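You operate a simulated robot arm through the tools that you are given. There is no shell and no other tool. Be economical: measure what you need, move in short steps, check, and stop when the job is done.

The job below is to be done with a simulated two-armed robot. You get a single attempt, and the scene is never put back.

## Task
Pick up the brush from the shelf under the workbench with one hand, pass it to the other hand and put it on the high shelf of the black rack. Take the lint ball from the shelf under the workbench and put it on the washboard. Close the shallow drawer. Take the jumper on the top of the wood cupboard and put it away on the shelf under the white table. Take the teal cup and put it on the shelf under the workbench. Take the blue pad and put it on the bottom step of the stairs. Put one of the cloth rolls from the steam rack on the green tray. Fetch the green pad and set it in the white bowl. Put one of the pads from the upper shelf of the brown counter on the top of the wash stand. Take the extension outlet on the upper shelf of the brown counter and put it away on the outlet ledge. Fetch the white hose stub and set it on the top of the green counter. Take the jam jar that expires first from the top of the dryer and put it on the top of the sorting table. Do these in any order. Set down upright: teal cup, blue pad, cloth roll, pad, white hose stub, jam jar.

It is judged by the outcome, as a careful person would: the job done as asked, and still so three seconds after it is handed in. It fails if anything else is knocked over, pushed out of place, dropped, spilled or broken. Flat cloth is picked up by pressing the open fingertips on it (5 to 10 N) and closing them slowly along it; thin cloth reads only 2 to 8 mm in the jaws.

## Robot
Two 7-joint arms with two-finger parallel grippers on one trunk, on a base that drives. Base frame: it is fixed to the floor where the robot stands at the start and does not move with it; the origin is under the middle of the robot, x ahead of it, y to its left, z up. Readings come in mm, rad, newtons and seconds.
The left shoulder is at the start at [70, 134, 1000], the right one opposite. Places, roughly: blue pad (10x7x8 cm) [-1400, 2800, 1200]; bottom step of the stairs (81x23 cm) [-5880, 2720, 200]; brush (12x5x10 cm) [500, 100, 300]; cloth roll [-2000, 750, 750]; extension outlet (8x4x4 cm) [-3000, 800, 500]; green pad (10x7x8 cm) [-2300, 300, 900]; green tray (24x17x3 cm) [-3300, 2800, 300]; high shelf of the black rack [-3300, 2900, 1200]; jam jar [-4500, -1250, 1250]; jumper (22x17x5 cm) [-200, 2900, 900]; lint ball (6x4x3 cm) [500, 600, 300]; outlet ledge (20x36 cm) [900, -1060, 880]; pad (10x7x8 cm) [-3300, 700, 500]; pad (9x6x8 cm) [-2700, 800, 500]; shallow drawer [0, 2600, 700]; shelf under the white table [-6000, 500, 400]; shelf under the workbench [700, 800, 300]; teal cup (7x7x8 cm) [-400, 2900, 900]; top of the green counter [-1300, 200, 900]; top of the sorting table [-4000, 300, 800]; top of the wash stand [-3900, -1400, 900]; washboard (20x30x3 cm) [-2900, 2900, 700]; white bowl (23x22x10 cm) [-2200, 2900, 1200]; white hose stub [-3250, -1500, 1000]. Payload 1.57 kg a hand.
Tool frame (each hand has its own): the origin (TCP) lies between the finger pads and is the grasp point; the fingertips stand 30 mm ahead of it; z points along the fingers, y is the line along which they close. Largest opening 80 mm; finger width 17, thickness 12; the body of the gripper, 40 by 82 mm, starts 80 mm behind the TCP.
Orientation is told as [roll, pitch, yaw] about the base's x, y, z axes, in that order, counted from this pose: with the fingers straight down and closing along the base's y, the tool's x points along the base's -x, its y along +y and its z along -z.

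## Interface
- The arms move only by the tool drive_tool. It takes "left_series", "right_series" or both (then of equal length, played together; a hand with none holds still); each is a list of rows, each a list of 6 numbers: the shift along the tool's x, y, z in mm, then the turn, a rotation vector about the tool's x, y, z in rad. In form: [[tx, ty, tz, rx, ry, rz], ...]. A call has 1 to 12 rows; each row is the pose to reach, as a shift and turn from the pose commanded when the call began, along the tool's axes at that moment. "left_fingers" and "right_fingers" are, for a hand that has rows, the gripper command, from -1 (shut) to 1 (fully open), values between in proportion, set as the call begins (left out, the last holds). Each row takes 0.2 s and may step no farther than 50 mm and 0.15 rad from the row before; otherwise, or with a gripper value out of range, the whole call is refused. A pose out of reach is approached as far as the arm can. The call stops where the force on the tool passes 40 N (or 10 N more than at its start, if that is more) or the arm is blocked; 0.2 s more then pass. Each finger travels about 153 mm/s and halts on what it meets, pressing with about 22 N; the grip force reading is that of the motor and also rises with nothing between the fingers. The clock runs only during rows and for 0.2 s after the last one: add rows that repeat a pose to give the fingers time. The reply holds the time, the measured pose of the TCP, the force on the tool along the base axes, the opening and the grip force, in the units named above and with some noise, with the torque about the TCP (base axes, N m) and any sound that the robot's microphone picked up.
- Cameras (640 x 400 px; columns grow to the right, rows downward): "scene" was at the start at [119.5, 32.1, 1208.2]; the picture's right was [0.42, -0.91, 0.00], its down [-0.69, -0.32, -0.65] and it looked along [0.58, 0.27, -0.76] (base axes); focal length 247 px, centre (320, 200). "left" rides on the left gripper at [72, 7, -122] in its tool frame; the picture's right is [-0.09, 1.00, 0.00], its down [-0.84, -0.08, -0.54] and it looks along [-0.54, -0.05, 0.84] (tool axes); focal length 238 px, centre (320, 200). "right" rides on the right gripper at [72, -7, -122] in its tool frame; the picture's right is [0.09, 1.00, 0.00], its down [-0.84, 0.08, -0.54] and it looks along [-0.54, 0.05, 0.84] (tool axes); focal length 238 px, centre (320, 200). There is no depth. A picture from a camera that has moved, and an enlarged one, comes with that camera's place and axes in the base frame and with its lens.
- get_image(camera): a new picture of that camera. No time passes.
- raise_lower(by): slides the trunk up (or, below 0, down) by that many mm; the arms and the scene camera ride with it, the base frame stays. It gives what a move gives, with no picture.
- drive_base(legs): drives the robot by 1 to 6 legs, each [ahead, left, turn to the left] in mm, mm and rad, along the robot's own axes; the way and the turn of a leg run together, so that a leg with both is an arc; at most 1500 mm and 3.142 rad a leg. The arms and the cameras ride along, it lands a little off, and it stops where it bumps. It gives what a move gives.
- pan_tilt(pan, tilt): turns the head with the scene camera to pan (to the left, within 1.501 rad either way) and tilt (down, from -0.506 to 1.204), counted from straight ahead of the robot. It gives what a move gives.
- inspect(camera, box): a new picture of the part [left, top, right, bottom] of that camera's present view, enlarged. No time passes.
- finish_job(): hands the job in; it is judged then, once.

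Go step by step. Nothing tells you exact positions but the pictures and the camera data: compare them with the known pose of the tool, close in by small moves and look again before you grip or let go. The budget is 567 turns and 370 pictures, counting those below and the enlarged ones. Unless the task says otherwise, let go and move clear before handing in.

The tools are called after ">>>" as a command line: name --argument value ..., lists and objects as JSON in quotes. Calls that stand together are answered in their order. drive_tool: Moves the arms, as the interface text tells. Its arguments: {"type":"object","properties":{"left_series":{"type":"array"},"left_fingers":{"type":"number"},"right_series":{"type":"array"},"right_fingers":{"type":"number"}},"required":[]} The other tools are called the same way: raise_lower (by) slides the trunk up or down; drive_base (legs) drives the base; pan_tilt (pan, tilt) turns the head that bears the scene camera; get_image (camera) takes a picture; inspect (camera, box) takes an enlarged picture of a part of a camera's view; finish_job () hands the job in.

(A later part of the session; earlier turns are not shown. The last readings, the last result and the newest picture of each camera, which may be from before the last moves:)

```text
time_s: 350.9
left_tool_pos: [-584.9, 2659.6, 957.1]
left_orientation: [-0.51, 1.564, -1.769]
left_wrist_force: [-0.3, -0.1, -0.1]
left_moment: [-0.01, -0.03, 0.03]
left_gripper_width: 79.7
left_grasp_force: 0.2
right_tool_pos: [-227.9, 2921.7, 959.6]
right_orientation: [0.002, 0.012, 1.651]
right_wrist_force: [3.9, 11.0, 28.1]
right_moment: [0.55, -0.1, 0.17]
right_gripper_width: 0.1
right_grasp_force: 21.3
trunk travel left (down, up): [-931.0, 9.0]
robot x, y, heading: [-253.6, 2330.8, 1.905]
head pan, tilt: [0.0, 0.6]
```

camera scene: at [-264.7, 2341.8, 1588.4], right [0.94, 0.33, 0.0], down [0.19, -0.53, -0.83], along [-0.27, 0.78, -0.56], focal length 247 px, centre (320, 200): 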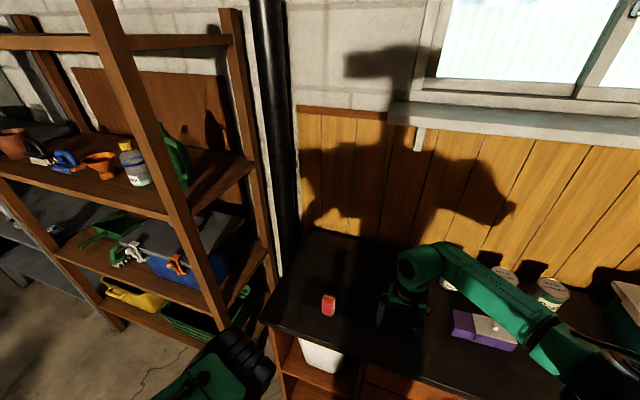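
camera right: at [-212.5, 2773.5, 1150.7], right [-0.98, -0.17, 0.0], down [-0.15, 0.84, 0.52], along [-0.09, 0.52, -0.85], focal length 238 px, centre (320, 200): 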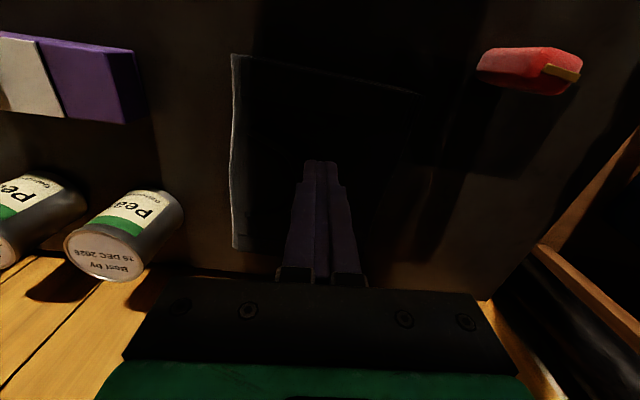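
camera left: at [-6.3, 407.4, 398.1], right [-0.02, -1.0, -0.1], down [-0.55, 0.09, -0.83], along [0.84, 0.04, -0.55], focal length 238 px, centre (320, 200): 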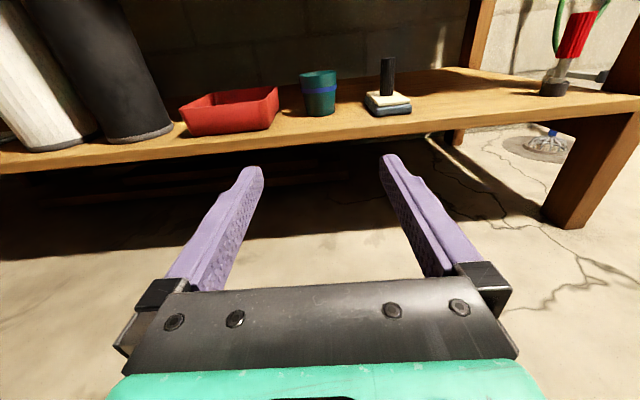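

>>> drive_tool --right_series '[[10, 0, 0, 0, 0, 0], [20, 0, 0, 0, 0, 0], [30, 0, 0, 0, 0, 0], [40, 0, 0, 0, 0, 0]]'

>>> get_image --camera "right"

```text
time_s: 351.9
left_tool_pos: [-585.0, 2659.7, 955.4]
left_orientation: [-0.335, 1.562, -1.591]
left_wrist_force: [-0.4, -0.4, 0.6]
left_moment: [-0.01, -0.01, -0.02]
left_gripper_width: 80.1
left_grasp_force: 0.2
right_tool_pos: [-226.9, 2882.3, 961.6]
right_orientation: [0.001, 0.015, 1.653]
right_wrist_force: [-1.6, 13.8, 31.2]
right_moment: [0.69, 0.04, 0.18]
right_gripper_width: 0.0
right_grasp_force: 21.4
trunk travel left (down, up): [-931.0, 9.0]
robot x, y, heading: [-251.2, 2330.1, 1.901]
head pan, tilt: [0.0, 0.6]
```

```text
234 pictures are left
camera right: at [-215.3, 2813.5, 1082.6], right [-0.98, -0.17, 0.0], down [-0.15, 0.84, 0.53], along [-0.09, 0.52, -0.85], focal length 238 px, centre (320, 200)
```

right: 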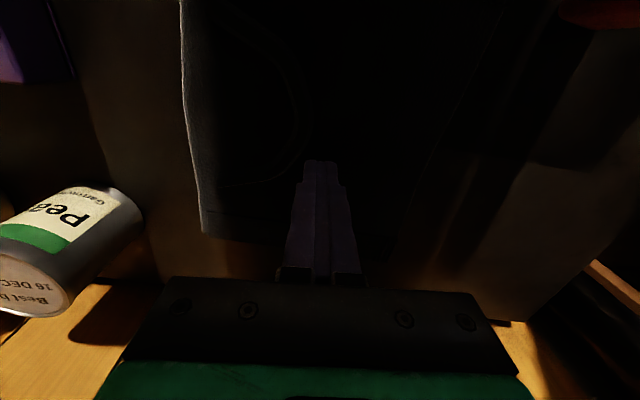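

It moved with the hand, about 40 mm. I keep dragging it toward the front edge.

>>> drive_tool --right_series '[[12, 0, -0.3, 0, 0, 0], [24, 0, -0.3, 0, 0, 0], [36, 0, -0.3, 0, 0, 0], [48, 0, -0.3, 0, 0, 0], [60, 0, -0.3, 0, 0, 0], [72, 0, -0.3, 0, 0, 0], [84, 0, -0.3, 0, 0, 0], [96, 0, -0.3, 0, 0, 0]]'

>>> get_image --camera "right"

>>> get_image --camera "scene"

```text
time_s: 353.8
left_tool_pos: [-584.7, 2660.3, 955.5]
left_orientation: [-0.355, 1.562, -1.61]
left_wrist_force: [0.6, 0.5, 0.6]
left_moment: [-0.02, -0.01, -0.03]
left_gripper_width: 80.4
left_grasp_force: 0.1
right_tool_pos: [-220.6, 2786.2, 959.0]
right_orientation: [-0.001, 0.017, 1.652]
right_wrist_force: [-1.0, 10.2, 23.0]
right_moment: [0.52, 0.03, 0.05]
right_gripper_width: 0.0
right_grasp_force: 21.5
trunk travel left (down, up): [-931.0, 9.0]
robot x, y, heading: [-253.3, 2332.5, 1.901]
head pan, tilt: [0.0, 0.6]
```

```text
233 pictures are left
camera right: at [-206.8, 2717.6, 1082.9], right [-0.98, -0.17, 0.0], down [-0.15, 0.84, 0.53], along [-0.09, 0.52, -0.85], focal length 238 px, centre (320, 200)
```

right: 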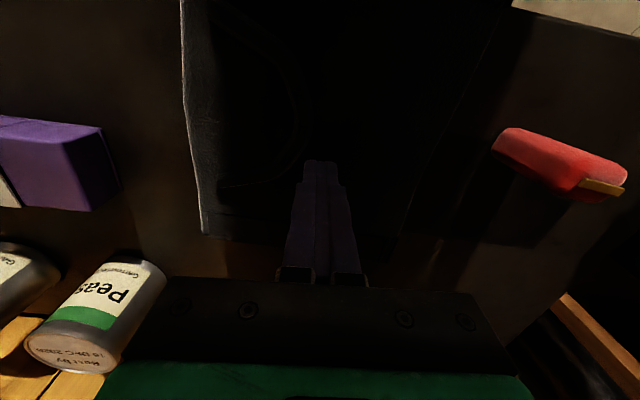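

```text
232 pictures are left
camera scene: at [-297.6, 2459.5, 1588.3], right [0.94, 0.33, 0.0], down [0.19, -0.53, -0.83], along [-0.27, 0.78, -0.56], focal length 247 px, centre (320, 200)
```

scene: 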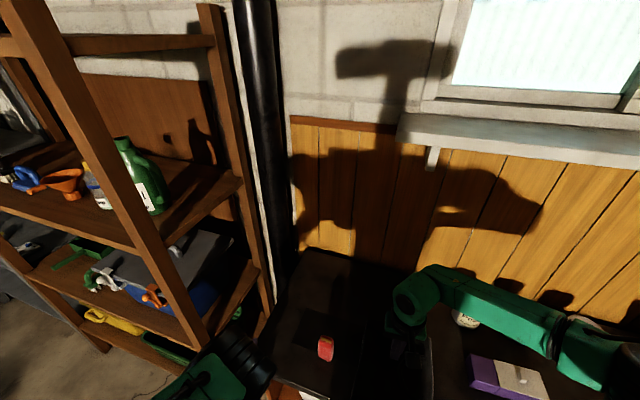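

The jumper follows. I drag 45 mm more, then check the overhang.

>>> drive_tool --right_series '[[12, 0, 0, 0, 0, 0], [24, 0, 0, 0, 0, 0], [36, 0, 0, 0, 0, 0], [45, 0, 0, 0, 0, 0]]'

>>> drive_tool --right_series '[[0, 0, -40, 0, 0, 0], [0, 0, -80, 0, 0, 0], [0, 0, -100, 0, 0, 0]]'

>>> get_image --camera "right"

```text
time_s: 354.8
left_tool_pos: [-585.7, 2660.7, 955.5]
left_orientation: [-0.312, 1.561, -1.568]
left_wrist_force: [0.7, -0.5, 0.0]
left_moment: [0.02, -0.01, 0.0]
left_gripper_width: 80.0
left_grasp_force: 0.1
right_tool_pos: [-215.1, 2743.0, 960.8]
right_orientation: [0.0, 0.021, 1.653]
right_wrist_force: [-1.6, 9.6, 19.0]
right_moment: [0.43, 0.0, 0.14]
right_gripper_width: 0.0
right_grasp_force: 21.3
trunk travel left (down, up): [-931.0, 9.0]
robot x, y, heading: [-247.2, 2333.1, 1.904]
head pan, tilt: [0.0, 0.6]
```

```text
time_s: 355.6
left_tool_pos: [-585.0, 2660.1, 955.5]
left_orientation: [-0.361, 1.56, -1.619]
left_wrist_force: [-1.2, -0.5, 0.4]
left_moment: [0.0, 0.03, -0.03]
left_gripper_width: 80.1
left_grasp_force: 0.1
right_tool_pos: [-215.0, 2744.4, 1060.4]
right_orientation: [-0.002, 0.021, 1.652]
right_wrist_force: [0.0, 0.5, -1.0]
right_moment: [0.02, 0.01, 0.0]
right_gripper_width: 0.0
right_grasp_force: 20.9
trunk travel left (down, up): [-931.0, 9.0]
robot x, y, heading: [-250.7, 2331.6, 1.903]
head pan, tilt: [0.0, 0.6]
```

```text
231 pictures are left
camera right: at [-202.8, 2675.3, 1182.2], right [-0.98, -0.17, 0.0], down [-0.15, 0.84, 0.52], along [-0.09, 0.51, -0.85], focal length 238 px, centre (320, 200)
```

right: 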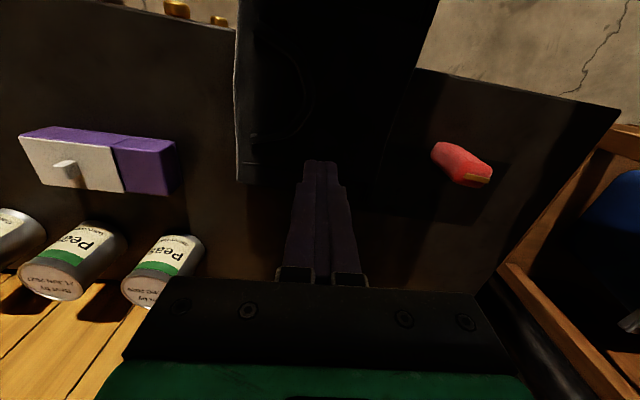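

The jumper now overhangs the slab edge by about 58 mm (front y≈2608, centre x≈-212). I back off, face north, and roll the left hand 90° so that it closes vertically.

>>> drive_base --legs '[[-320, 0, 0], [0, 0, -0.333]]'

>>> drive_tool --left_series '[[0, 0, 0, 0, 0, -0.145], [0, 0, 0, 0, 0, -0.29], [0, 0, 0, 0, 0, -0.435], [0, 0, 0, 0, 0, -0.58], [0, 0, 0, 0, 0, -0.725], [0, 0, 0, 0, 0, -0.87], [0, 0, 0, 0, 0, -1.015], [0, 0, 0, 0, 0, -1.16], [0, 0, 0, 0, 0, -1.305], [0, 0, 0, 0, 0, -1.45], [0, 0, 0, 0, 0, -1.57]]'

>>> get_image --camera "left"

```text
time_s: 358.7
left_tool_pos: [-352.6, 2452.7, 954.6]
left_orientation: [-0.322, 1.559, -1.911]
left_wrist_force: [-0.3, 0.0, 0.0]
left_moment: [-0.02, -0.01, -0.01]
left_gripper_width: 80.3
left_grasp_force: 0.1
right_tool_pos: [22.3, 2410.0, 1058.2]
right_orientation: [-0.003, 0.021, 1.319]
right_wrist_force: [0.4, 0.5, 0.1]
right_moment: [-0.01, -0.04, -0.02]
right_gripper_width: 0.1
right_grasp_force: 20.9
trunk travel left (down, up): [-931.0, 9.0]
robot x, y, heading: [-147.7, 2030.1, 1.57]
head pan, tilt: [0.0, 0.6]
```

```text
time_s: 361.1
left_tool_pos: [-354.0, 2450.5, 954.4]
left_orientation: [1.562, 0.002, -0.018]
left_wrist_force: [-0.4, -0.4, -0.3]
left_moment: [-0.02, -0.01, -0.04]
left_gripper_width: 79.8
left_grasp_force: 0.1
right_tool_pos: [23.3, 2408.4, 1059.4]
right_orientation: [-0.002, 0.021, 1.318]
right_wrist_force: [-0.4, 0.1, 0.7]
right_moment: [-0.01, 0.01, -0.01]
right_gripper_width: 0.1
right_grasp_force: 21.6
trunk travel left (down, up): [-931.0, 9.0]
robot x, y, heading: [-144.9, 2027.7, 1.574]
head pan, tilt: [0.0, 0.6]
```

```text
230 pictures are left
camera left: at [-427.3, 2331.1, 962.5], right [0.09, 0.01, 1.0], down [0.83, -0.56, -0.07], along [0.56, 0.83, -0.06], focal length 238 px, centre (320, 200)
```

left: 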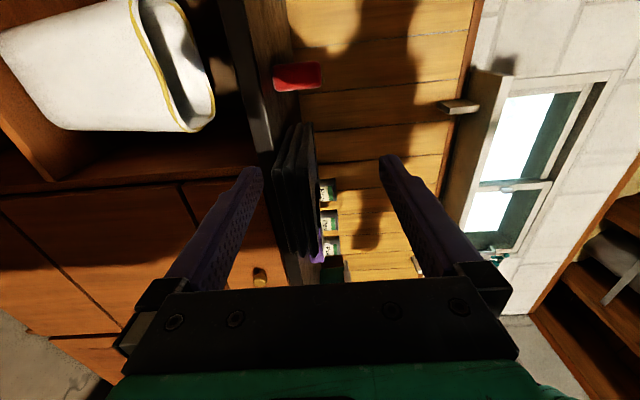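

The view shows the jumper's layered front edge at z≈887–940. I line up x and height and approach.

>>> raise_lower --by -41

>>> drive_base --legs '[[0, -142, 0], [60, 0, 0]]'

>>> get_image --camera "left"

```text
time_s: 362.0
left_tool_pos: [-352.6, 2451.4, 913.4]
left_orientation: [1.563, 0.006, -0.019]
left_wrist_force: [1.3, -0.8, -0.3]
left_moment: [0.03, -0.04, 0.02]
left_gripper_width: 80.3
left_grasp_force: 0.1
right_tool_pos: [23.0, 2408.7, 1017.7]
right_orientation: [0.001, 0.02, 1.319]
right_wrist_force: [-0.4, -0.7, -0.1]
right_moment: [-0.03, 0.01, 0.05]
right_gripper_width: 0.1
right_grasp_force: 21.2
trunk travel left (down, up): [-890.0, 50.0]
robot x, y, heading: [-147.4, 2027.7, 1.573]
head pan, tilt: [0.0, 0.6]
```

```text
time_s: 363.9
left_tool_pos: [-212.3, 2506.8, 914.3]
left_orientation: [1.569, 0.004, -0.018]
left_wrist_force: [0.2, 0.3, 0.9]
left_moment: [0.0, 0.01, -0.03]
left_gripper_width: 79.8
left_grasp_force: 0.1
right_tool_pos: [162.7, 2463.3, 1019.9]
right_orientation: [0.0, 0.017, 1.321]
right_wrist_force: [-0.1, -1.3, 0.9]
right_moment: [0.05, 0.01, -0.02]
right_gripper_width: 0.0
right_grasp_force: 21.3
trunk travel left (down, up): [-890.0, 50.0]
robot x, y, heading: [-2.4, 2092.3, 1.569]
head pan, tilt: [0.0, 0.6]
```

```text
229 pictures are left
camera left: at [-286.8, 2386.0, 923.2], right [0.1, 0.0, 1.0], down [0.83, -0.56, -0.08], along [0.55, 0.83, -0.06], focal length 238 px, centre (320, 200)
```

left: 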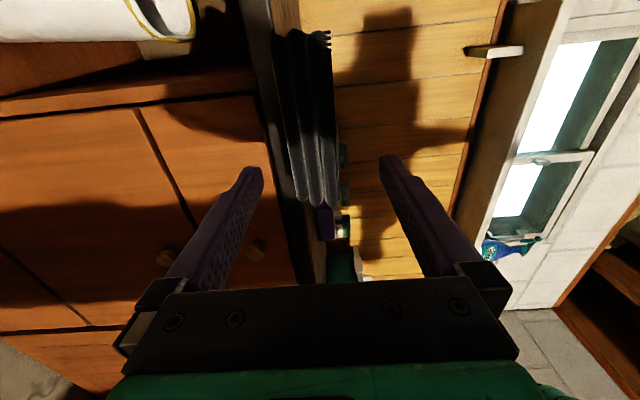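

Aligned. I advance so that the fingers straddle the overhanging edge.

>>> drive_base --legs '[[65, 10, 0]]'

>>> drive_tool --left_series '[[0, -3, 20, 0, 0, 0], [0, -4, 40, 0, 0, 0], [0, -4, 50, 0, 0, 0]]'

>>> get_image --camera "left"

```text
time_s: 364.9
left_tool_pos: [-221.6, 2569.8, 916.4]
left_orientation: [1.565, 0.004, -0.017]
left_wrist_force: [0.6, -0.4, -0.4]
left_moment: [-0.02, -0.03, -0.01]
left_gripper_width: 80.0
left_grasp_force: 0.2
right_tool_pos: [153.7, 2526.6, 1021.1]
right_orientation: [0.001, 0.018, 1.321]
right_wrist_force: [0.1, -0.4, 0.4]
right_moment: [0.01, -0.01, 0.01]
right_gripper_width: 0.0
right_grasp_force: 21.0
trunk travel left (down, up): [-890.0, 50.0]
robot x, y, heading: [-16.1, 2151.1, 1.575]
head pan, tilt: [0.0, 0.6]
```

```text
time_s: 365.7
left_tool_pos: [-221.4, 2626.6, 907.5]
left_orientation: [1.558, 0.004, -0.017]
left_wrist_force: [1.0, 0.8, -0.4]
left_moment: [0.01, 0.04, -0.01]
left_gripper_width: 80.2
left_grasp_force: 0.1
right_tool_pos: [154.2, 2533.3, 1017.6]
right_orientation: [-0.002, 0.024, 1.322]
right_wrist_force: [-0.2, -0.4, -0.4]
right_moment: [-0.01, 0.01, -0.01]
right_gripper_width: 0.0
right_grasp_force: 21.1
trunk travel left (down, up): [-890.0, 50.0]
robot x, y, heading: [-14.3, 2154.6, 1.571]
head pan, tilt: [0.0, 0.6]
```

```text
228 pictures are left
camera left: at [-295.6, 2505.3, 916.0], right [0.1, 0.01, 1.0], down [0.83, -0.56, -0.07], along [0.55, 0.83, -0.06], focal length 238 px, centre (320, 200)
```

left: 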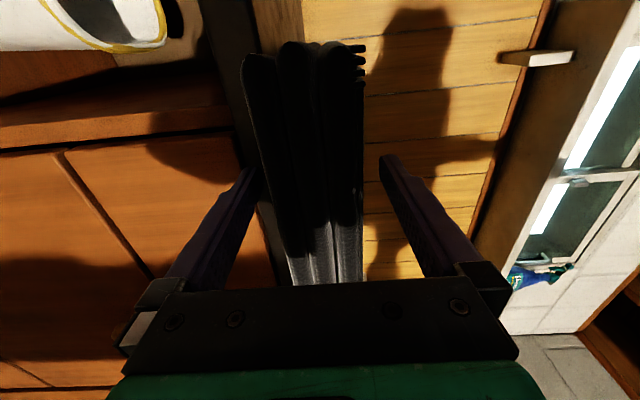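

The jumper edge is between the fingers with no contact. I close.

>>> drive_tool --left_series '[[0, 0, 0, 0, 0, 0], [0, 0, 0, 0, 0, 0], [0, 0, 0, 0, 0, 0], [0, 0, 0, 0, 0, 0]]' --left_fingers -1

>>> get_image --camera "left"

```text
time_s: 366.7
left_tool_pos: [-221.9, 2625.0, 907.3]
left_orientation: [1.56, 0.006, -0.016]
left_wrist_force: [0.0, -0.5, 0.0]
left_moment: [-0.28, 0.04, 0.01]
left_gripper_width: 49.9
left_grasp_force: 22.8
right_tool_pos: [155.4, 2532.0, 1017.4]
right_orientation: [-0.001, 0.022, 1.32]
right_wrist_force: [-0.2, -0.7, 0.1]
right_moment: [0.03, -0.01, -0.01]
right_gripper_width: 0.0
right_grasp_force: 21.3
trunk travel left (down, up): [-890.0, 50.0]
robot x, y, heading: [-11.5, 2151.3, 1.572]
head pan, tilt: [0.0, 0.6]
```

```text
227 pictures are left
camera left: at [-295.5, 2504.6, 916.2], right [0.1, 0.01, 1.0], down [0.83, -0.56, -0.07], along [0.55, 0.83, -0.06], focal length 238 px, centre (320, 200)
```

left: 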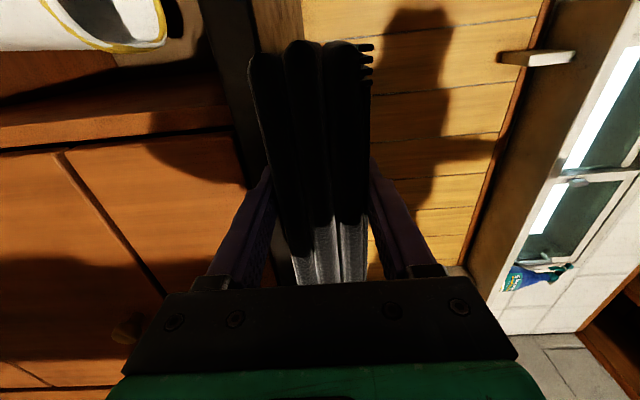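

It's gripped at 49.9 mm. I lift gently and check that it holds.

>>> drive_tool --left_series '[[0, 8, 0, 0, 0, 0], [0, 20, 0, 0, 0, 0], [0, 35, 0, 0, 0, 0]]'

>>> get_image --camera "left"

```text
time_s: 367.5
left_tool_pos: [-223.6, 2624.7, 941.9]
left_orientation: [1.559, 0.003, -0.018]
left_wrist_force: [-0.3, 0.0, -3.4]
left_moment: [-0.34, 0.03, 0.01]
left_gripper_width: 50.0
left_grasp_force: 22.0
right_tool_pos: [154.1, 2532.4, 1017.3]
right_orientation: [-0.002, 0.024, 1.323]
right_wrist_force: [-0.6, -0.4, -0.1]
right_moment: [-0.01, 0.04, -0.02]
right_gripper_width: 0.0
right_grasp_force: 21.4
trunk travel left (down, up): [-890.0, 50.0]
robot x, y, heading: [-16.9, 2153.4, 1.571]
head pan, tilt: [0.0, 0.6]
```

```text
226 pictures are left
camera left: at [-298.3, 2505.2, 950.9], right [0.1, 0.01, 1.0], down [0.83, -0.56, -0.08], along [0.55, 0.83, -0.06], focal length 238 px, centre (320, 200)
```

left: 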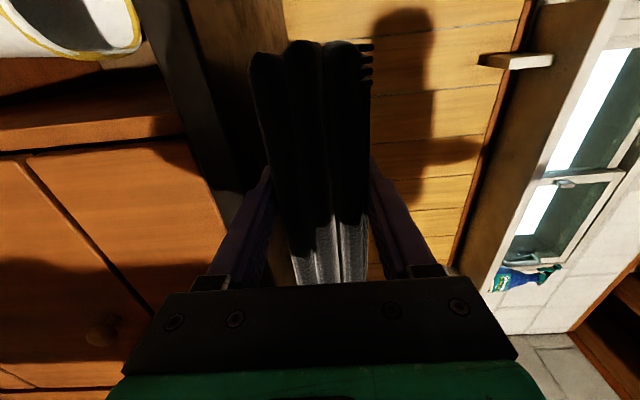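

It holds (3.4 N). I back away with it and retract the right hand.

>>> drive_tool --left_series '[[0, 20, 0, 0, 0, 0], [0, 35, 0, 0, 0, 0]]'

>>> drive_base --legs '[[-420, 0, 0]]'

>>> drive_tool --right_series '[[40, 0, 20, 0, 0, 0], [80, -20, 40, 0, 0, 0], [120, -40, 60, 0, 0, 0], [150, -60, 60, 0, 0, 0]]'

>>> get_image --camera "left"

>>> get_image --camera "scene"

```text
time_s: 368.1
left_tool_pos: [-236.9, 2629.0, 972.1]
left_orientation: [1.561, 0.002, -0.021]
left_wrist_force: [-0.6, -0.3, -4.3]
left_moment: [-0.32, 0.02, 0.02]
left_gripper_width: 49.8
left_grasp_force: 22.3
left hand out of reach, approached as far as the arm can: row 1, 2
right_tool_pos: [154.2, 2532.1, 1018.7]
right_orientation: [-0.002, 0.023, 1.322]
right_wrist_force: [-0.6, 0.1, -0.3]
right_moment: [0.0, -0.01, -0.02]
right_gripper_width: 0.1
right_grasp_force: 21.6
trunk travel left (down, up): [-890.0, 50.0]
robot x, y, heading: [-16.8, 2157.9, 1.573]
head pan, tilt: [0.0, 0.6]
```

```text
time_s: 370.7
left_tool_pos: [-238.6, 2207.8, 970.6]
left_orientation: [1.559, 0.006, -0.014]
left_wrist_force: [0.8, 0.7, -3.5]
left_moment: [-0.29, 0.04, 0.02]
left_gripper_width: 50.0
left_grasp_force: 21.9
right_tool_pos: [153.9, 2114.9, 1017.2]
right_orientation: [-0.001, 0.024, 1.327]
right_wrist_force: [0.0, -0.1, 0.3]
right_moment: [-0.01, 0.04, -0.04]
right_gripper_width: 0.0
right_grasp_force: 21.6
trunk travel left (down, up): [-890.0, 50.0]
robot x, y, heading: [-12.5, 1737.2, 1.579]
head pan, tilt: [0.0, 0.6]
```

```text
time_s: 371.7
left_tool_pos: [-237.0, 2206.8, 971.6]
left_orientation: [1.562, 0.005, -0.016]
left_wrist_force: [-0.7, 0.0, -4.7]
left_moment: [-0.33, 0.02, -0.03]
left_gripper_width: 49.9
left_grasp_force: 21.6
right_tool_pos: [176.0, 1950.6, 962.2]
right_orientation: [0.0, 0.022, 1.328]
right_wrist_force: [0.0, -0.2, -0.5]
right_moment: [0.02, 0.01, -0.01]
right_gripper_width: 0.0
right_grasp_force: 21.5
trunk travel left (down, up): [-890.0, 50.0]
robot x, y, heading: [-14.0, 1730.7, 1.577]
head pan, tilt: [0.0, 0.6]
```

```text
225 pictures are left
camera left: at [-311.8, 2084.8, 979.4], right [0.1, 0.01, 1.0], down [0.83, -0.55, -0.08], along [0.55, 0.83, -0.06], focal length 238 px, centre (320, 200)
```

left: 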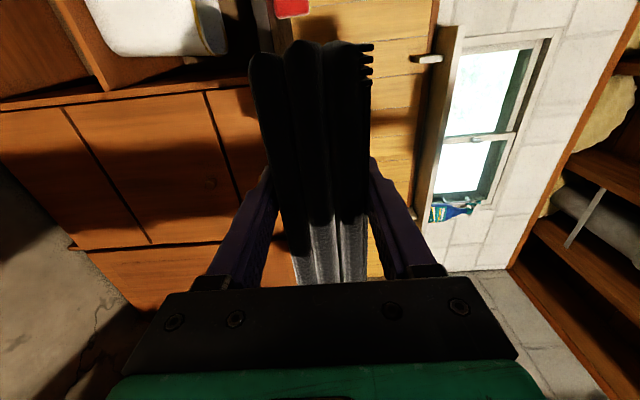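

```text
224 pictures are left
camera scene: at [-14.5, 1869.9, 1547.3], right [1.0, 0.01, 0.0], down [0.0, -0.56, -0.83], along [-0.01, 0.83, -0.56], focal length 247 px, centre (320, 200)
```

scene: 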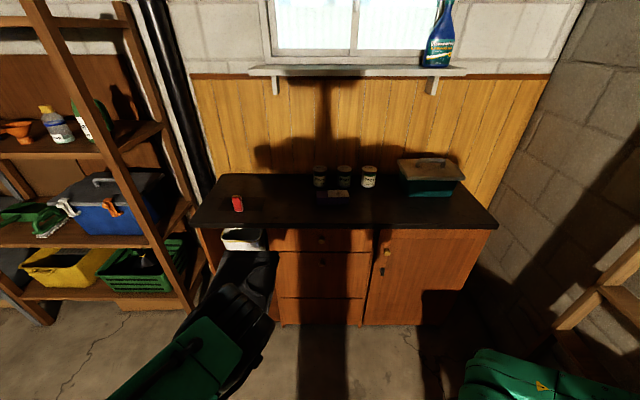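

I travel west along the aisle, then look at the far end.

>>> drive_base --legs '[[0, 1450, 0], [0, 1450, 0]]'

>>> pan_tilt --pan 1.2 --tilt 0.4

>>> get_image --camera "scene"

```text
time_s: 385.5
left_tool_pos: [-3123.6, 2092.5, 970.9]
left_orientation: [1.56, 0.004, 0.033]
left_wrist_force: [-0.1, -0.6, -3.1]
left_moment: [-0.31, 0.01, -0.01]
left_gripper_width: 49.8
left_grasp_force: 21.9
right_tool_pos: [-2696.9, 1857.0, 962.2]
right_orientation: [-0.002, 0.023, 1.373]
right_wrist_force: [-0.6, 0.3, 0.5]
right_moment: [0.0, -0.01, 0.03]
right_gripper_width: 0.0
right_grasp_force: 21.7
trunk travel left (down, up): [-890.0, 50.0]
robot x, y, heading: [-2873.2, 1628.3, 1.624]
head pan, tilt: [0.0, 0.6]
```

```text
time_s: 386.9
left_tool_pos: [-3122.6, 2092.2, 970.3]
left_orientation: [1.56, 0.002, 0.034]
left_wrist_force: [0.5, 0.9, -2.6]
left_moment: [-0.27, 0.03, 0.02]
left_gripper_width: 49.9
left_grasp_force: 21.6
right_tool_pos: [-2696.7, 1856.8, 961.5]
right_orientation: [0.0, 0.022, 1.374]
right_wrist_force: [0.0, -0.1, 0.2]
right_moment: [0.03, 0.01, -0.02]
right_gripper_width: 0.0
right_grasp_force: 21.8
trunk travel left (down, up): [-890.0, 50.0]
robot x, y, heading: [-2875.0, 1627.3, 1.623]
head pan, tilt: [1.201, 0.4]
```

```text
223 pictures are left
camera scene: at [-2967.3, 1708.6, 1565.3], right [0.31, 0.95, 0.0], down [0.37, -0.12, -0.92], along [-0.88, 0.29, -0.39], focal length 247 px, centre (320, 200)
```

scene: 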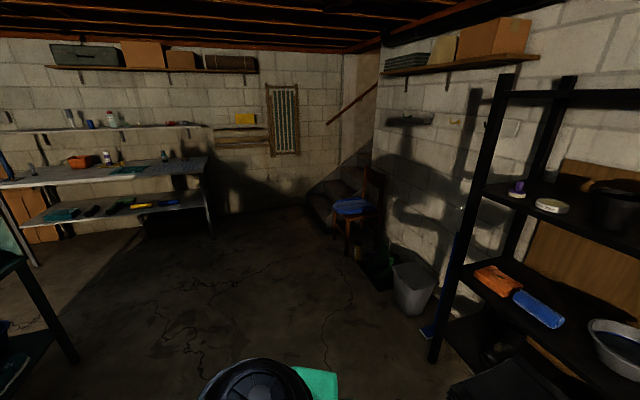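

The floor to the west is open: the white table with its lower shelf stands at the west wall, and the stairs are in the north-west corner behind a chair. I zoom in on both.

>>> inspect --camera "scene" --box '[0, 80, 240, 250]'

>>> inspect --camera "scene" --box '[280, 100, 460, 300]'

```text
2.35 times, centred on (120, 165) of scene
camera zoom: at [-2967.3, 1708.6, 1565.3], right [0.31, 0.95, 0.0], down [0.37, -0.12, -0.92], along [-0.88, 0.29, -0.39], focal length 582 px, centre (791, 282)
```

zoom: 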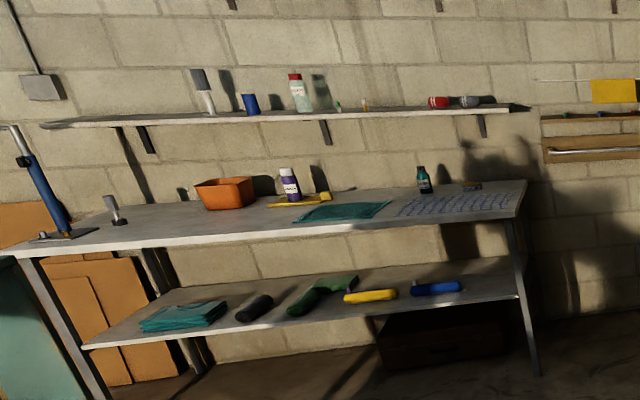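

```text
2.00 times, centred on (370, 200) of scene
camera zoom: at [-2967.3, 1708.6, 1565.3], right [0.31, 0.95, 0.0], down [0.37, -0.12, -0.92], along [-0.88, 0.29, -0.39], focal length 495 px, centre (220, 200)
```

zoom: 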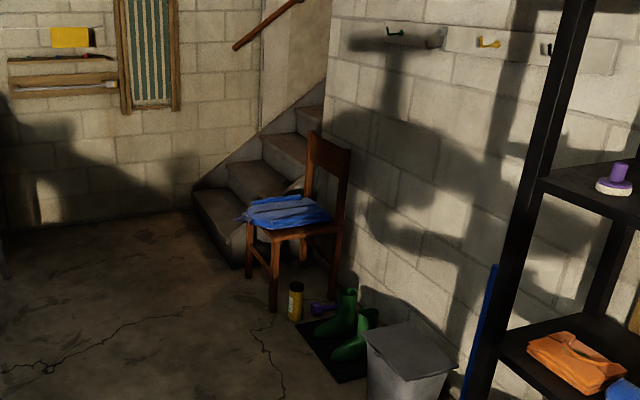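

I turn to face west and drive down the open floor.

>>> drive_base --legs '[[0, 0, 1.515], [1450, 0, 0], [600, 0, 0]]'

>>> pan_tilt --pan 0.5 --tilt 0.5

>>> get_image --camera "scene"

```text
time_s: 400.9
left_tool_pos: [-5422.6, 1402.2, 971.9]
left_orientation: [1.561, 0.005, 1.547]
left_wrist_force: [0.7, 1.2, -2.8]
left_moment: [-0.05, -0.32, 0.02]
left_gripper_width: 49.9
left_grasp_force: 22.2
right_tool_pos: [-5163.3, 1812.9, 961.5]
right_orientation: [-0.002, 0.02, 2.886]
right_wrist_force: [0.5, -0.3, 0.1]
right_moment: [0.0, 0.0, 0.05]
right_gripper_width: 0.0
right_grasp_force: 21.4
trunk travel left (down, up): [-890.0, 50.0]
robot x, y, heading: [-4944.3, 1621.2, 3.144]
head pan, tilt: [1.201, 0.4]
```

```text
time_s: 402.0
left_tool_pos: [-5422.4, 1401.5, 971.5]
left_orientation: [1.561, 0.004, 1.549]
left_wrist_force: [-1.1, 1.0, -2.6]
left_moment: [-0.06, -0.33, -0.04]
left_gripper_width: 49.9
left_grasp_force: 22.1
right_tool_pos: [-5163.2, 1812.2, 961.5]
right_orientation: [-0.001, 0.023, 2.887]
right_wrist_force: [-0.2, 0.3, 0.3]
right_moment: [-0.01, -0.01, -0.01]
right_gripper_width: 0.2
right_grasp_force: 21.4
trunk travel left (down, up): [-890.0, 50.0]
robot x, y, heading: [-4945.6, 1623.9, 3.143]
head pan, tilt: [0.499, 0.499]
```

```text
220 pictures are left
camera scene: at [-5077.5, 1578.1, 1556.2], right [-0.48, 0.88, 0.0], down [0.42, 0.23, -0.88], along [-0.77, -0.42, -0.48], focal length 247 px, centre (320, 200)
```

scene: 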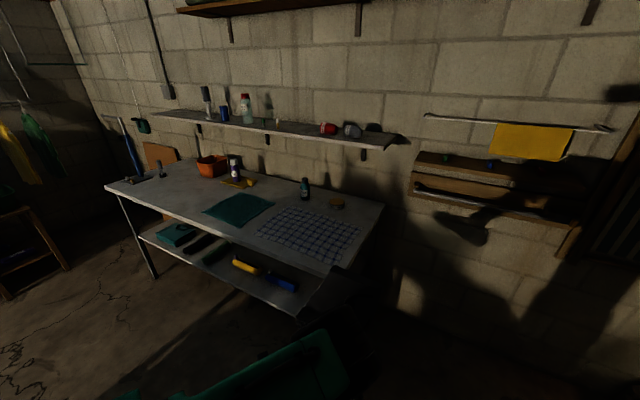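

Free shelf space seems to lie to the right of the blue tool (y≈930–1150). I lower the trunk and move over for a closer look.

>>> raise_lower --by -400

>>> drive_base --legs '[[0, 360, 0]]'

>>> pan_tilt --pan 0.15 --tilt 0.5

>>> get_image --camera "scene"

```text
time_s: 405.8
left_tool_pos: [-5422.5, 1401.7, 570.7]
left_orientation: [1.561, 0.005, 1.546]
left_wrist_force: [-0.1, -0.9, -3.0]
left_moment: [-0.02, -0.34, -0.01]
left_gripper_width: 50.1
left_grasp_force: 22.3
right_tool_pos: [-5162.9, 1814.3, 561.4]
right_orientation: [-0.001, 0.023, 2.886]
right_wrist_force: [-0.2, 0.0, 0.6]
right_moment: [-0.04, 0.0, 0.02]
right_gripper_width: 0.2
right_grasp_force: 20.8
trunk travel left (down, up): [-490.0, 450.0]
robot x, y, heading: [-4942.6, 1622.9, 3.137]
head pan, tilt: [0.499, 0.499]
```

```text
time_s: 408.1
left_tool_pos: [-5426.3, 1042.1, 571.8]
left_orientation: [1.561, 0.005, 1.538]
left_wrist_force: [0.6, -0.8, -3.6]
left_moment: [-0.02, -0.29, 0.0]
left_gripper_width: 49.8
left_grasp_force: 22.1
right_tool_pos: [-5163.8, 1452.3, 560.5]
right_orientation: [-0.002, 0.023, 2.879]
right_wrist_force: [-0.1, -0.3, 0.2]
right_moment: [0.01, 0.02, 0.0]
right_gripper_width: 0.0
right_grasp_force: 20.7
trunk travel left (down, up): [-490.0, 450.0]
robot x, y, heading: [-4948.6, 1257.4, 3.13]
head pan, tilt: [0.499, 0.499]
```

```text
time_s: 409.0
left_tool_pos: [-5427.0, 1042.5, 571.5]
left_orientation: [1.561, 0.004, 1.539]
left_wrist_force: [-0.1, 0.8, -3.0]
left_moment: [-0.05, -0.32, 0.02]
left_gripper_width: 49.7
left_grasp_force: 21.7
right_tool_pos: [-5163.3, 1451.2, 561.4]
right_orientation: [-0.002, 0.022, 2.878]
right_wrist_force: [0.7, 0.2, -0.8]
right_moment: [0.02, -0.01, 0.03]
right_gripper_width: 0.3
right_grasp_force: 21.3
trunk travel left (down, up): [-490.0, 450.0]
robot x, y, heading: [-4950.2, 1260.5, 3.133]
head pan, tilt: [0.15, 0.499]
```

```text
219 pictures are left
camera scene: at [-5090.0, 1246.0, 1156.2], right [-0.14, 0.99, 0.0], down [0.47, 0.07, -0.88], along [-0.87, -0.12, -0.48], focal length 247 px, centre (320, 200)
```

scene: 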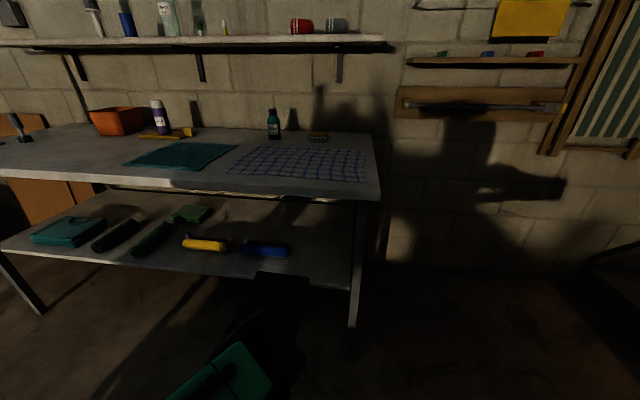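

>>> inspect --camera "scene" --box '[160, 170, 400, 330]'

>>> get_image --camera "left"

```text
2.50 times, centred on (280, 250) of scene
camera zoom: at [-5090.0, 1246.0, 1156.2], right [-0.14, 0.99, 0.0], down [0.47, 0.07, -0.88], along [-0.87, -0.12, -0.48], focal length 618 px, centre (420, 75)
```

zoom: 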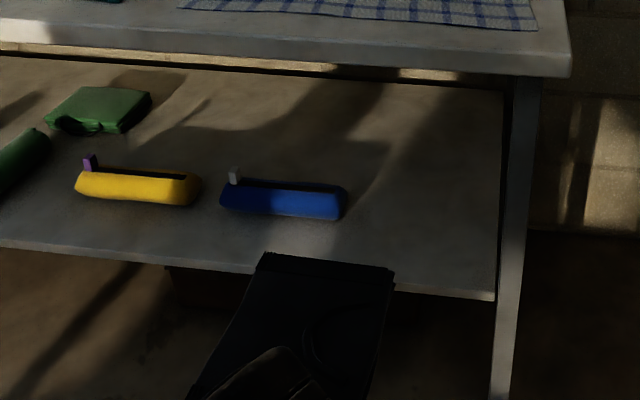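

```text
217 pictures are left
camera left: at [-5306.6, 966.3, 578.9], right [-0.01, 0.1, 1.0], down [0.57, 0.82, -0.08], along [-0.82, 0.57, -0.06], focal length 238 px, centre (320, 200)
```

left: 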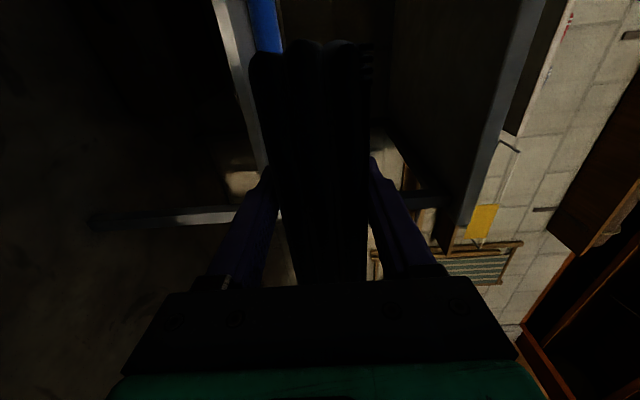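

The free stretch is y≈1010–1255. I lower to just above the shelf, align to y≈1135, and move in.

>>> raise_lower --by -95

>>> drive_base --legs '[[0, -93, 0.01], [250, 0, 0]]'

>>> get_image --camera "scene"

>>> get_image --camera "left"

```text
time_s: 410.3
left_tool_pos: [-5425.9, 1043.1, 476.9]
left_orientation: [1.561, 0.003, 1.54]
left_wrist_force: [-0.2, -0.3, -2.9]
left_moment: [-0.01, -0.31, 0.01]
left_gripper_width: 50.4
left_grasp_force: 21.6
right_tool_pos: [-5163.7, 1452.2, 465.2]
right_orientation: [-0.002, 0.022, 2.881]
right_wrist_force: [-0.8, 0.5, -0.2]
right_moment: [-0.02, -0.02, -0.01]
right_gripper_width: 0.1
right_grasp_force: 21.2
trunk travel left (down, up): [-395.0, 545.0]
robot x, y, heading: [-4950.8, 1258.8, 3.129]
head pan, tilt: [0.15, 0.499]
```

```text
time_s: 412.5
left_tool_pos: [-5591.9, 1128.2, 467.6]
left_orientation: [1.531, 0.005, 1.556]
left_wrist_force: [2.2, 0.2, -3.1]
left_moment: [0.01, -0.21, 0.03]
left_gripper_width: 50.1
left_grasp_force: 22.2
right_tool_pos: [-5346.8, 1544.6, 465.1]
right_orientation: [-0.003, 0.022, 2.893]
right_wrist_force: [-0.1, 0.3, -0.3]
right_moment: [0.0, 0.0, 0.0]
right_gripper_width: 0.0
right_grasp_force: 21.4
trunk travel left (down, up): [-395.0, 545.0]
robot x, y, heading: [-5134.1, 1351.7, -3.139]
head pan, tilt: [0.15, 0.499]
stopped in leg 2: the force on the tool passed its limit (the readings are from after the stop); the commanded pose is now the measured one
```

```text
216 pictures are left
camera scene: at [-5270.6, 1337.7, 1061.1], right [-0.15, 0.99, 0.0], down [0.47, 0.07, -0.88], along [-0.87, -0.13, -0.48], focal length 247 px, centre (320, 200)
```

scene: 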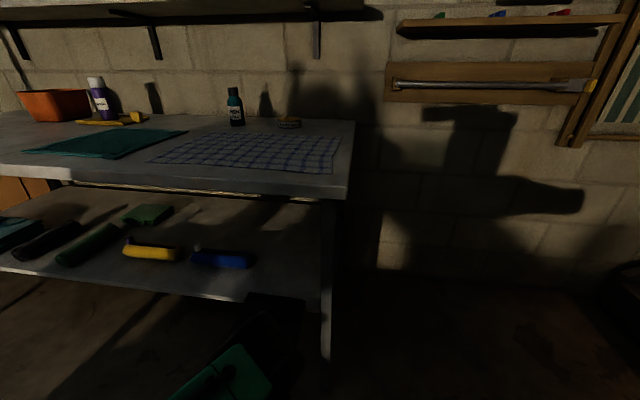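

```text
215 pictures are left
camera left: at [-5471.3, 1055.1, 479.3], right [-0.04, 0.1, 0.99], down [0.56, 0.83, -0.06], along [-0.83, 0.55, -0.09], focal length 238 px, centre (320, 200)
```

left: 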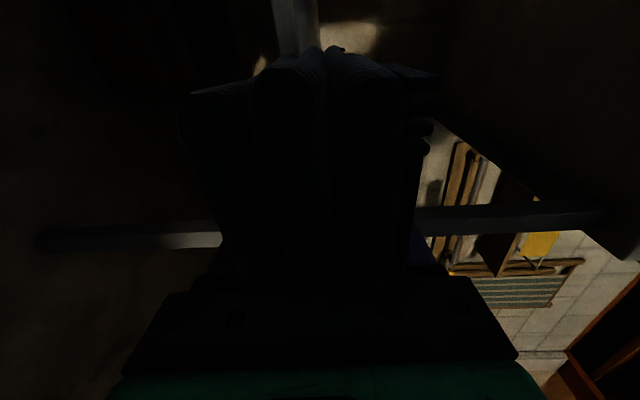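

The jumper's far edge bumped into the shelf edge: the shelf is higher than I took it. I back off and examine the grip.

>>> drive_base --legs '[[-150, 0, 0]]'

>>> get_image --camera "left"

>>> pan_tilt --pan 0.3 --tilt 0.8

>>> inspect --camera "scene" --box '[200, 100, 440, 300]'

```text
time_s: 413.9
left_tool_pos: [-5440.4, 1127.4, 468.2]
left_orientation: [1.535, 0.005, 1.557]
left_wrist_force: [0.1, 0.0, -3.6]
left_moment: [-0.08, -0.11, -0.01]
left_gripper_width: 50.0
left_grasp_force: 21.4
right_tool_pos: [-5196.3, 1542.6, 465.8]
right_orientation: [0.0, 0.021, 2.895]
right_wrist_force: [-0.4, -0.1, -0.4]
right_moment: [0.0, 0.0, 0.01]
right_gripper_width: 0.0
right_grasp_force: 20.8
trunk travel left (down, up): [-395.0, 545.0]
robot x, y, heading: [-4980.0, 1351.9, -3.134]
head pan, tilt: [0.15, 0.499]
```

```text
214 pictures are left
camera left: at [-5319.8, 1054.5, 480.2], right [-0.03, 0.1, 0.99], down [0.56, 0.83, -0.06], along [-0.83, 0.55, -0.08], focal length 238 px, centre (320, 200)
```

left: 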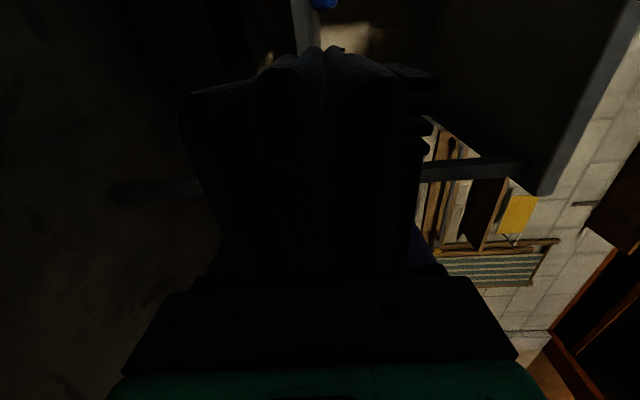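

```text
time_s: 414.7
left_tool_pos: [-5439.7, 1127.7, 469.9]
left_orientation: [1.535, 0.005, 1.556]
left_wrist_force: [-0.3, 0.0, -3.7]
left_moment: [-0.05, -0.11, -0.02]
left_gripper_width: 49.7
left_grasp_force: 22.4
right_tool_pos: [-5196.8, 1541.8, 464.9]
right_orientation: [-0.002, 0.019, 2.895]
right_wrist_force: [0.5, 0.3, -0.4]
right_moment: [-0.02, 0.0, -0.01]
right_gripper_width: 0.0
right_grasp_force: 21.6
trunk travel left (down, up): [-395.0, 545.0]
robot x, y, heading: [-4979.2, 1351.8, -3.138]
head pan, tilt: [0.3, 0.799]
```

```text
2.00 times, centred on (320, 200) of scene
camera zoom: at [-5106.6, 1327.6, 1035.3], right [-0.3, 0.95, 0.0], down [0.68, 0.22, -0.7], along [-0.66, -0.21, -0.72], focal length 495 px, centre (320, 200)
```

zoom: 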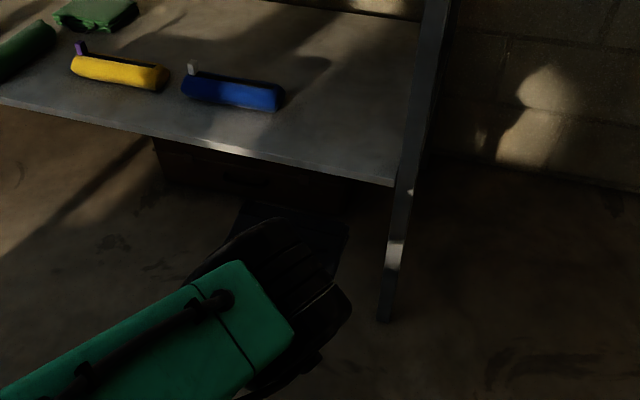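

The jumper slid deeper into the grip, which is fine. The shelf top is really at z≈460, front edge x≈-5718. I raise by 52 and go in over the shelf.

>>> raise_lower --by 52

>>> drive_base --legs '[[0, -12, 0], [270, 0, 0]]'

>>> get_image --camera "scene"

>>> get_image --camera "left"

```text
time_s: 415.6
left_tool_pos: [-5441.0, 1128.8, 520.4]
left_orientation: [1.533, 0.005, 1.559]
left_wrist_force: [0.7, 0.5, -4.6]
left_moment: [-0.06, -0.11, -0.01]
left_gripper_width: 50.0
left_grasp_force: 22.1
right_tool_pos: [-5196.6, 1542.7, 517.1]
right_orientation: [-0.001, 0.024, 2.894]
right_wrist_force: [-0.6, 0.8, 0.9]
right_moment: [-0.01, 0.0, 0.0]
right_gripper_width: 0.1
right_grasp_force: 21.1
trunk travel left (down, up): [-447.0, 493.0]
robot x, y, heading: [-4974.8, 1353.6, -3.135]
head pan, tilt: [0.3, 0.799]
```

```text
time_s: 417.9
left_tool_pos: [-5706.7, 1139.6, 521.5]
left_orientation: [1.533, 0.005, 1.557]
left_wrist_force: [0.4, -0.9, -2.9]
left_moment: [-0.06, -0.1, 0.0]
left_gripper_width: 50.0
left_grasp_force: 21.8
right_tool_pos: [-5462.4, 1553.5, 517.6]
right_orientation: [-0.002, 0.02, 2.893]
right_wrist_force: [-0.7, 0.2, -0.4]
right_moment: [-0.01, -0.03, -0.01]
right_gripper_width: 0.3
right_grasp_force: 21.1
trunk travel left (down, up): [-447.0, 493.0]
robot x, y, heading: [-5248.3, 1363.8, -3.139]
head pan, tilt: [0.3, 0.799]
```

```text
212 pictures are left
camera scene: at [-5372.2, 1338.0, 1087.2], right [-0.3, 0.95, 0.0], down [0.68, 0.22, -0.7], along [-0.66, -0.21, -0.72], focal length 247 px, centre (320, 200)
```

scene: 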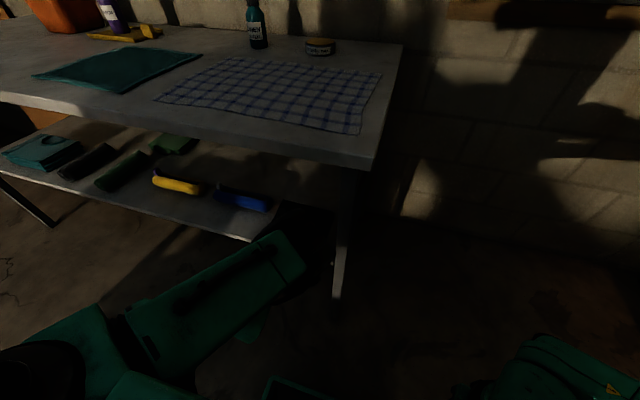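

```text
211 pictures are left
camera left: at [-5585.7, 1065.3, 531.6], right [-0.03, 0.1, 0.99], down [0.56, 0.83, -0.06], along [-0.83, 0.55, -0.08], focal length 238 px, centre (320, 200)
```

left: 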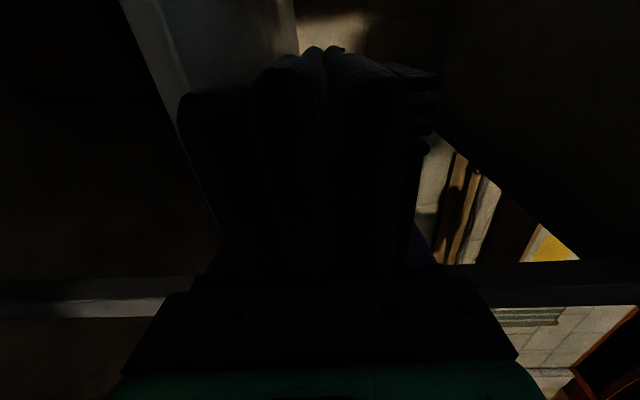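

No contact so far; the jumper is over the shelf. I go 108 mm further.

>>> drive_base --legs '[[108, 0, 0]]'

>>> get_image --camera "left"

```text
time_s: 419.2
left_tool_pos: [-5805.6, 1140.2, 516.4]
left_orientation: [1.522, 0.002, 1.556]
left_wrist_force: [-0.5, -0.1, -4.4]
left_moment: [-0.02, -0.08, -0.01]
left_gripper_width: 49.8
left_grasp_force: 22.0
right_tool_pos: [-5568.2, 1552.2, 519.5]
right_orientation: [-0.002, 0.015, 2.895]
right_wrist_force: [0.5, 0.2, 0.4]
right_moment: [-0.04, -0.01, 0.0]
right_gripper_width: 0.0
right_grasp_force: 21.6
trunk travel left (down, up): [-447.0, 493.0]
robot x, y, heading: [-5350.8, 1361.9, -3.133]
head pan, tilt: [0.3, 0.799]
stopped in leg 1: the robot was blocked; the commanded pose is now the measured one
```

```text
210 pictures are left
camera left: at [-5685.5, 1065.9, 529.4], right [-0.05, 0.09, 0.99], down [0.56, 0.83, -0.05], along [-0.83, 0.55, -0.09], focal length 238 px, centre (320, 200)
```

left: 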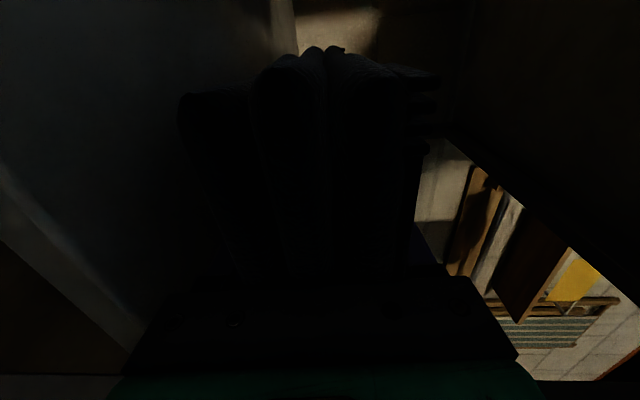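

The base is blocked by something, but the arm can still extend. I reach 45 mm further and lower toward the shelf.

>>> drive_tool --left_series '[[0, 2, 15, 0, 0, 0], [0, 2, 30, 0, 0, 0], [0, 2, 48, 0, 0, 0]]'

>>> drive_tool --left_series '[[0, -4, 0, 0, 0, 0], [0, -8, 0, 0, 0, 0], [0, -12, 0, 0, 0, 0]]'

```text
time_s: 420.0
left_tool_pos: [-5847.5, 1140.7, 501.3]
left_orientation: [1.498, -0.001, 1.555]
left_wrist_force: [-1.0, 0.5, -3.3]
left_moment: [-0.08, -0.09, -0.02]
left_gripper_width: 49.8
left_grasp_force: 22.1
right_tool_pos: [-5569.0, 1551.1, 515.7]
right_orientation: [-0.005, 0.022, 2.896]
right_wrist_force: [0.6, -0.7, -0.3]
right_moment: [-0.03, -0.03, 0.03]
right_gripper_width: 0.0
right_grasp_force: 21.4
trunk travel left (down, up): [-447.0, 493.0]
robot x, y, heading: [-5352.1, 1361.2, -3.129]
head pan, tilt: [0.3, 0.799]
```

```text
time_s: 420.8
left_tool_pos: [-5858.9, 1139.4, 507.8]
left_orientation: [1.527, 0.003, 1.555]
left_wrist_force: [0.8, 0.7, -3.4]
left_moment: [-0.08, -0.1, 0.0]
left_gripper_width: 49.8
left_grasp_force: 22.6
right_tool_pos: [-5571.3, 1552.4, 520.1]
right_orientation: [-0.002, 0.019, 2.894]
right_wrist_force: [-0.8, -0.3, 0.3]
right_moment: [-0.02, -0.01, -0.02]
right_gripper_width: 0.0
right_grasp_force: 21.4
trunk travel left (down, up): [-447.0, 493.0]
robot x, y, heading: [-5352.4, 1365.6, -3.137]
head pan, tilt: [0.3, 0.799]
```

>>> pan_tilt --pan 0.5 --tilt 0.9

>>> get_image --camera "scene"

```text
time_s: 421.5
left_tool_pos: [-5857.1, 1141.4, 501.9]
left_orientation: [1.52, 0.002, 1.556]
left_wrist_force: [0.8, -0.1, -3.6]
left_moment: [-0.04, -0.12, 0.0]
left_gripper_width: 50.1
left_grasp_force: 21.5
right_tool_pos: [-5570.4, 1552.5, 517.9]
right_orientation: [-0.001, 0.02, 2.896]
right_wrist_force: [0.0, 0.0, -0.3]
right_moment: [-0.02, 0.0, 0.03]
right_gripper_width: 0.1
right_grasp_force: 21.4
trunk travel left (down, up): [-447.0, 493.0]
robot x, y, heading: [-5353.5, 1361.4, -3.131]
head pan, tilt: [0.499, 0.901]
```

```text
209 pictures are left
camera scene: at [-5468.9, 1325.1, 1079.4], right [-0.48, 0.88, 0.0], down [0.69, 0.38, -0.62], along [-0.54, -0.3, -0.78], focal length 247 px, centre (320, 200)
```

scene: 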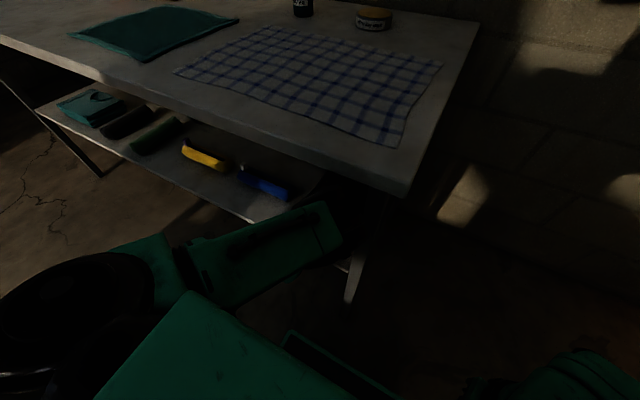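

The jumper hangs a centimetre or two over the shelf. I open the fingers a little and let it settle.

>>> drive_tool --left_series '[[0, 0, 0, 0, 0, 0], [0, 0, 0, 0, 0, 0], [0, 0, 0, 0, 0, 0]]' --left_fingers 0.55

>>> get_image --camera "left"

```text
time_s: 422.3
left_tool_pos: [-5854.9, 1140.6, 502.7]
left_orientation: [1.521, 0.003, 1.555]
left_wrist_force: [-0.3, 0.5, -3.6]
left_moment: [-0.03, -0.06, 0.04]
left_gripper_width: 64.6
left_grasp_force: 1.4
right_tool_pos: [-5569.6, 1551.7, 518.0]
right_orientation: [-0.002, 0.02, 2.895]
right_wrist_force: [-0.3, -0.4, 1.0]
right_moment: [0.02, -0.03, 0.02]
right_gripper_width: 0.0
right_grasp_force: 21.1
trunk travel left (down, up): [-447.0, 493.0]
robot x, y, heading: [-5352.1, 1363.1, -3.137]
head pan, tilt: [0.499, 0.901]
```

```text
208 pictures are left
camera left: at [-5735.4, 1066.8, 515.6], right [-0.05, 0.1, 0.99], down [0.56, 0.83, -0.05], along [-0.83, 0.55, -0.09], focal length 238 px, centre (320, 200)
```

left: 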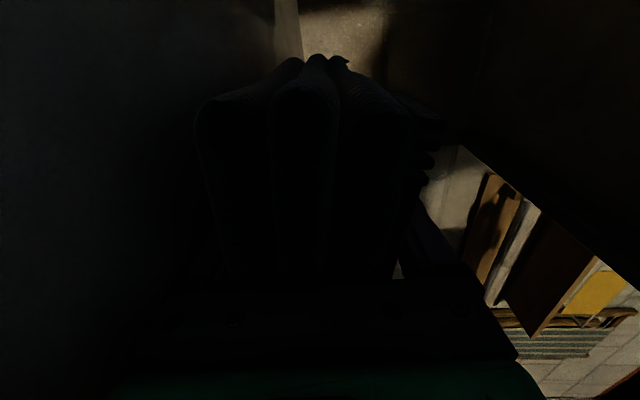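

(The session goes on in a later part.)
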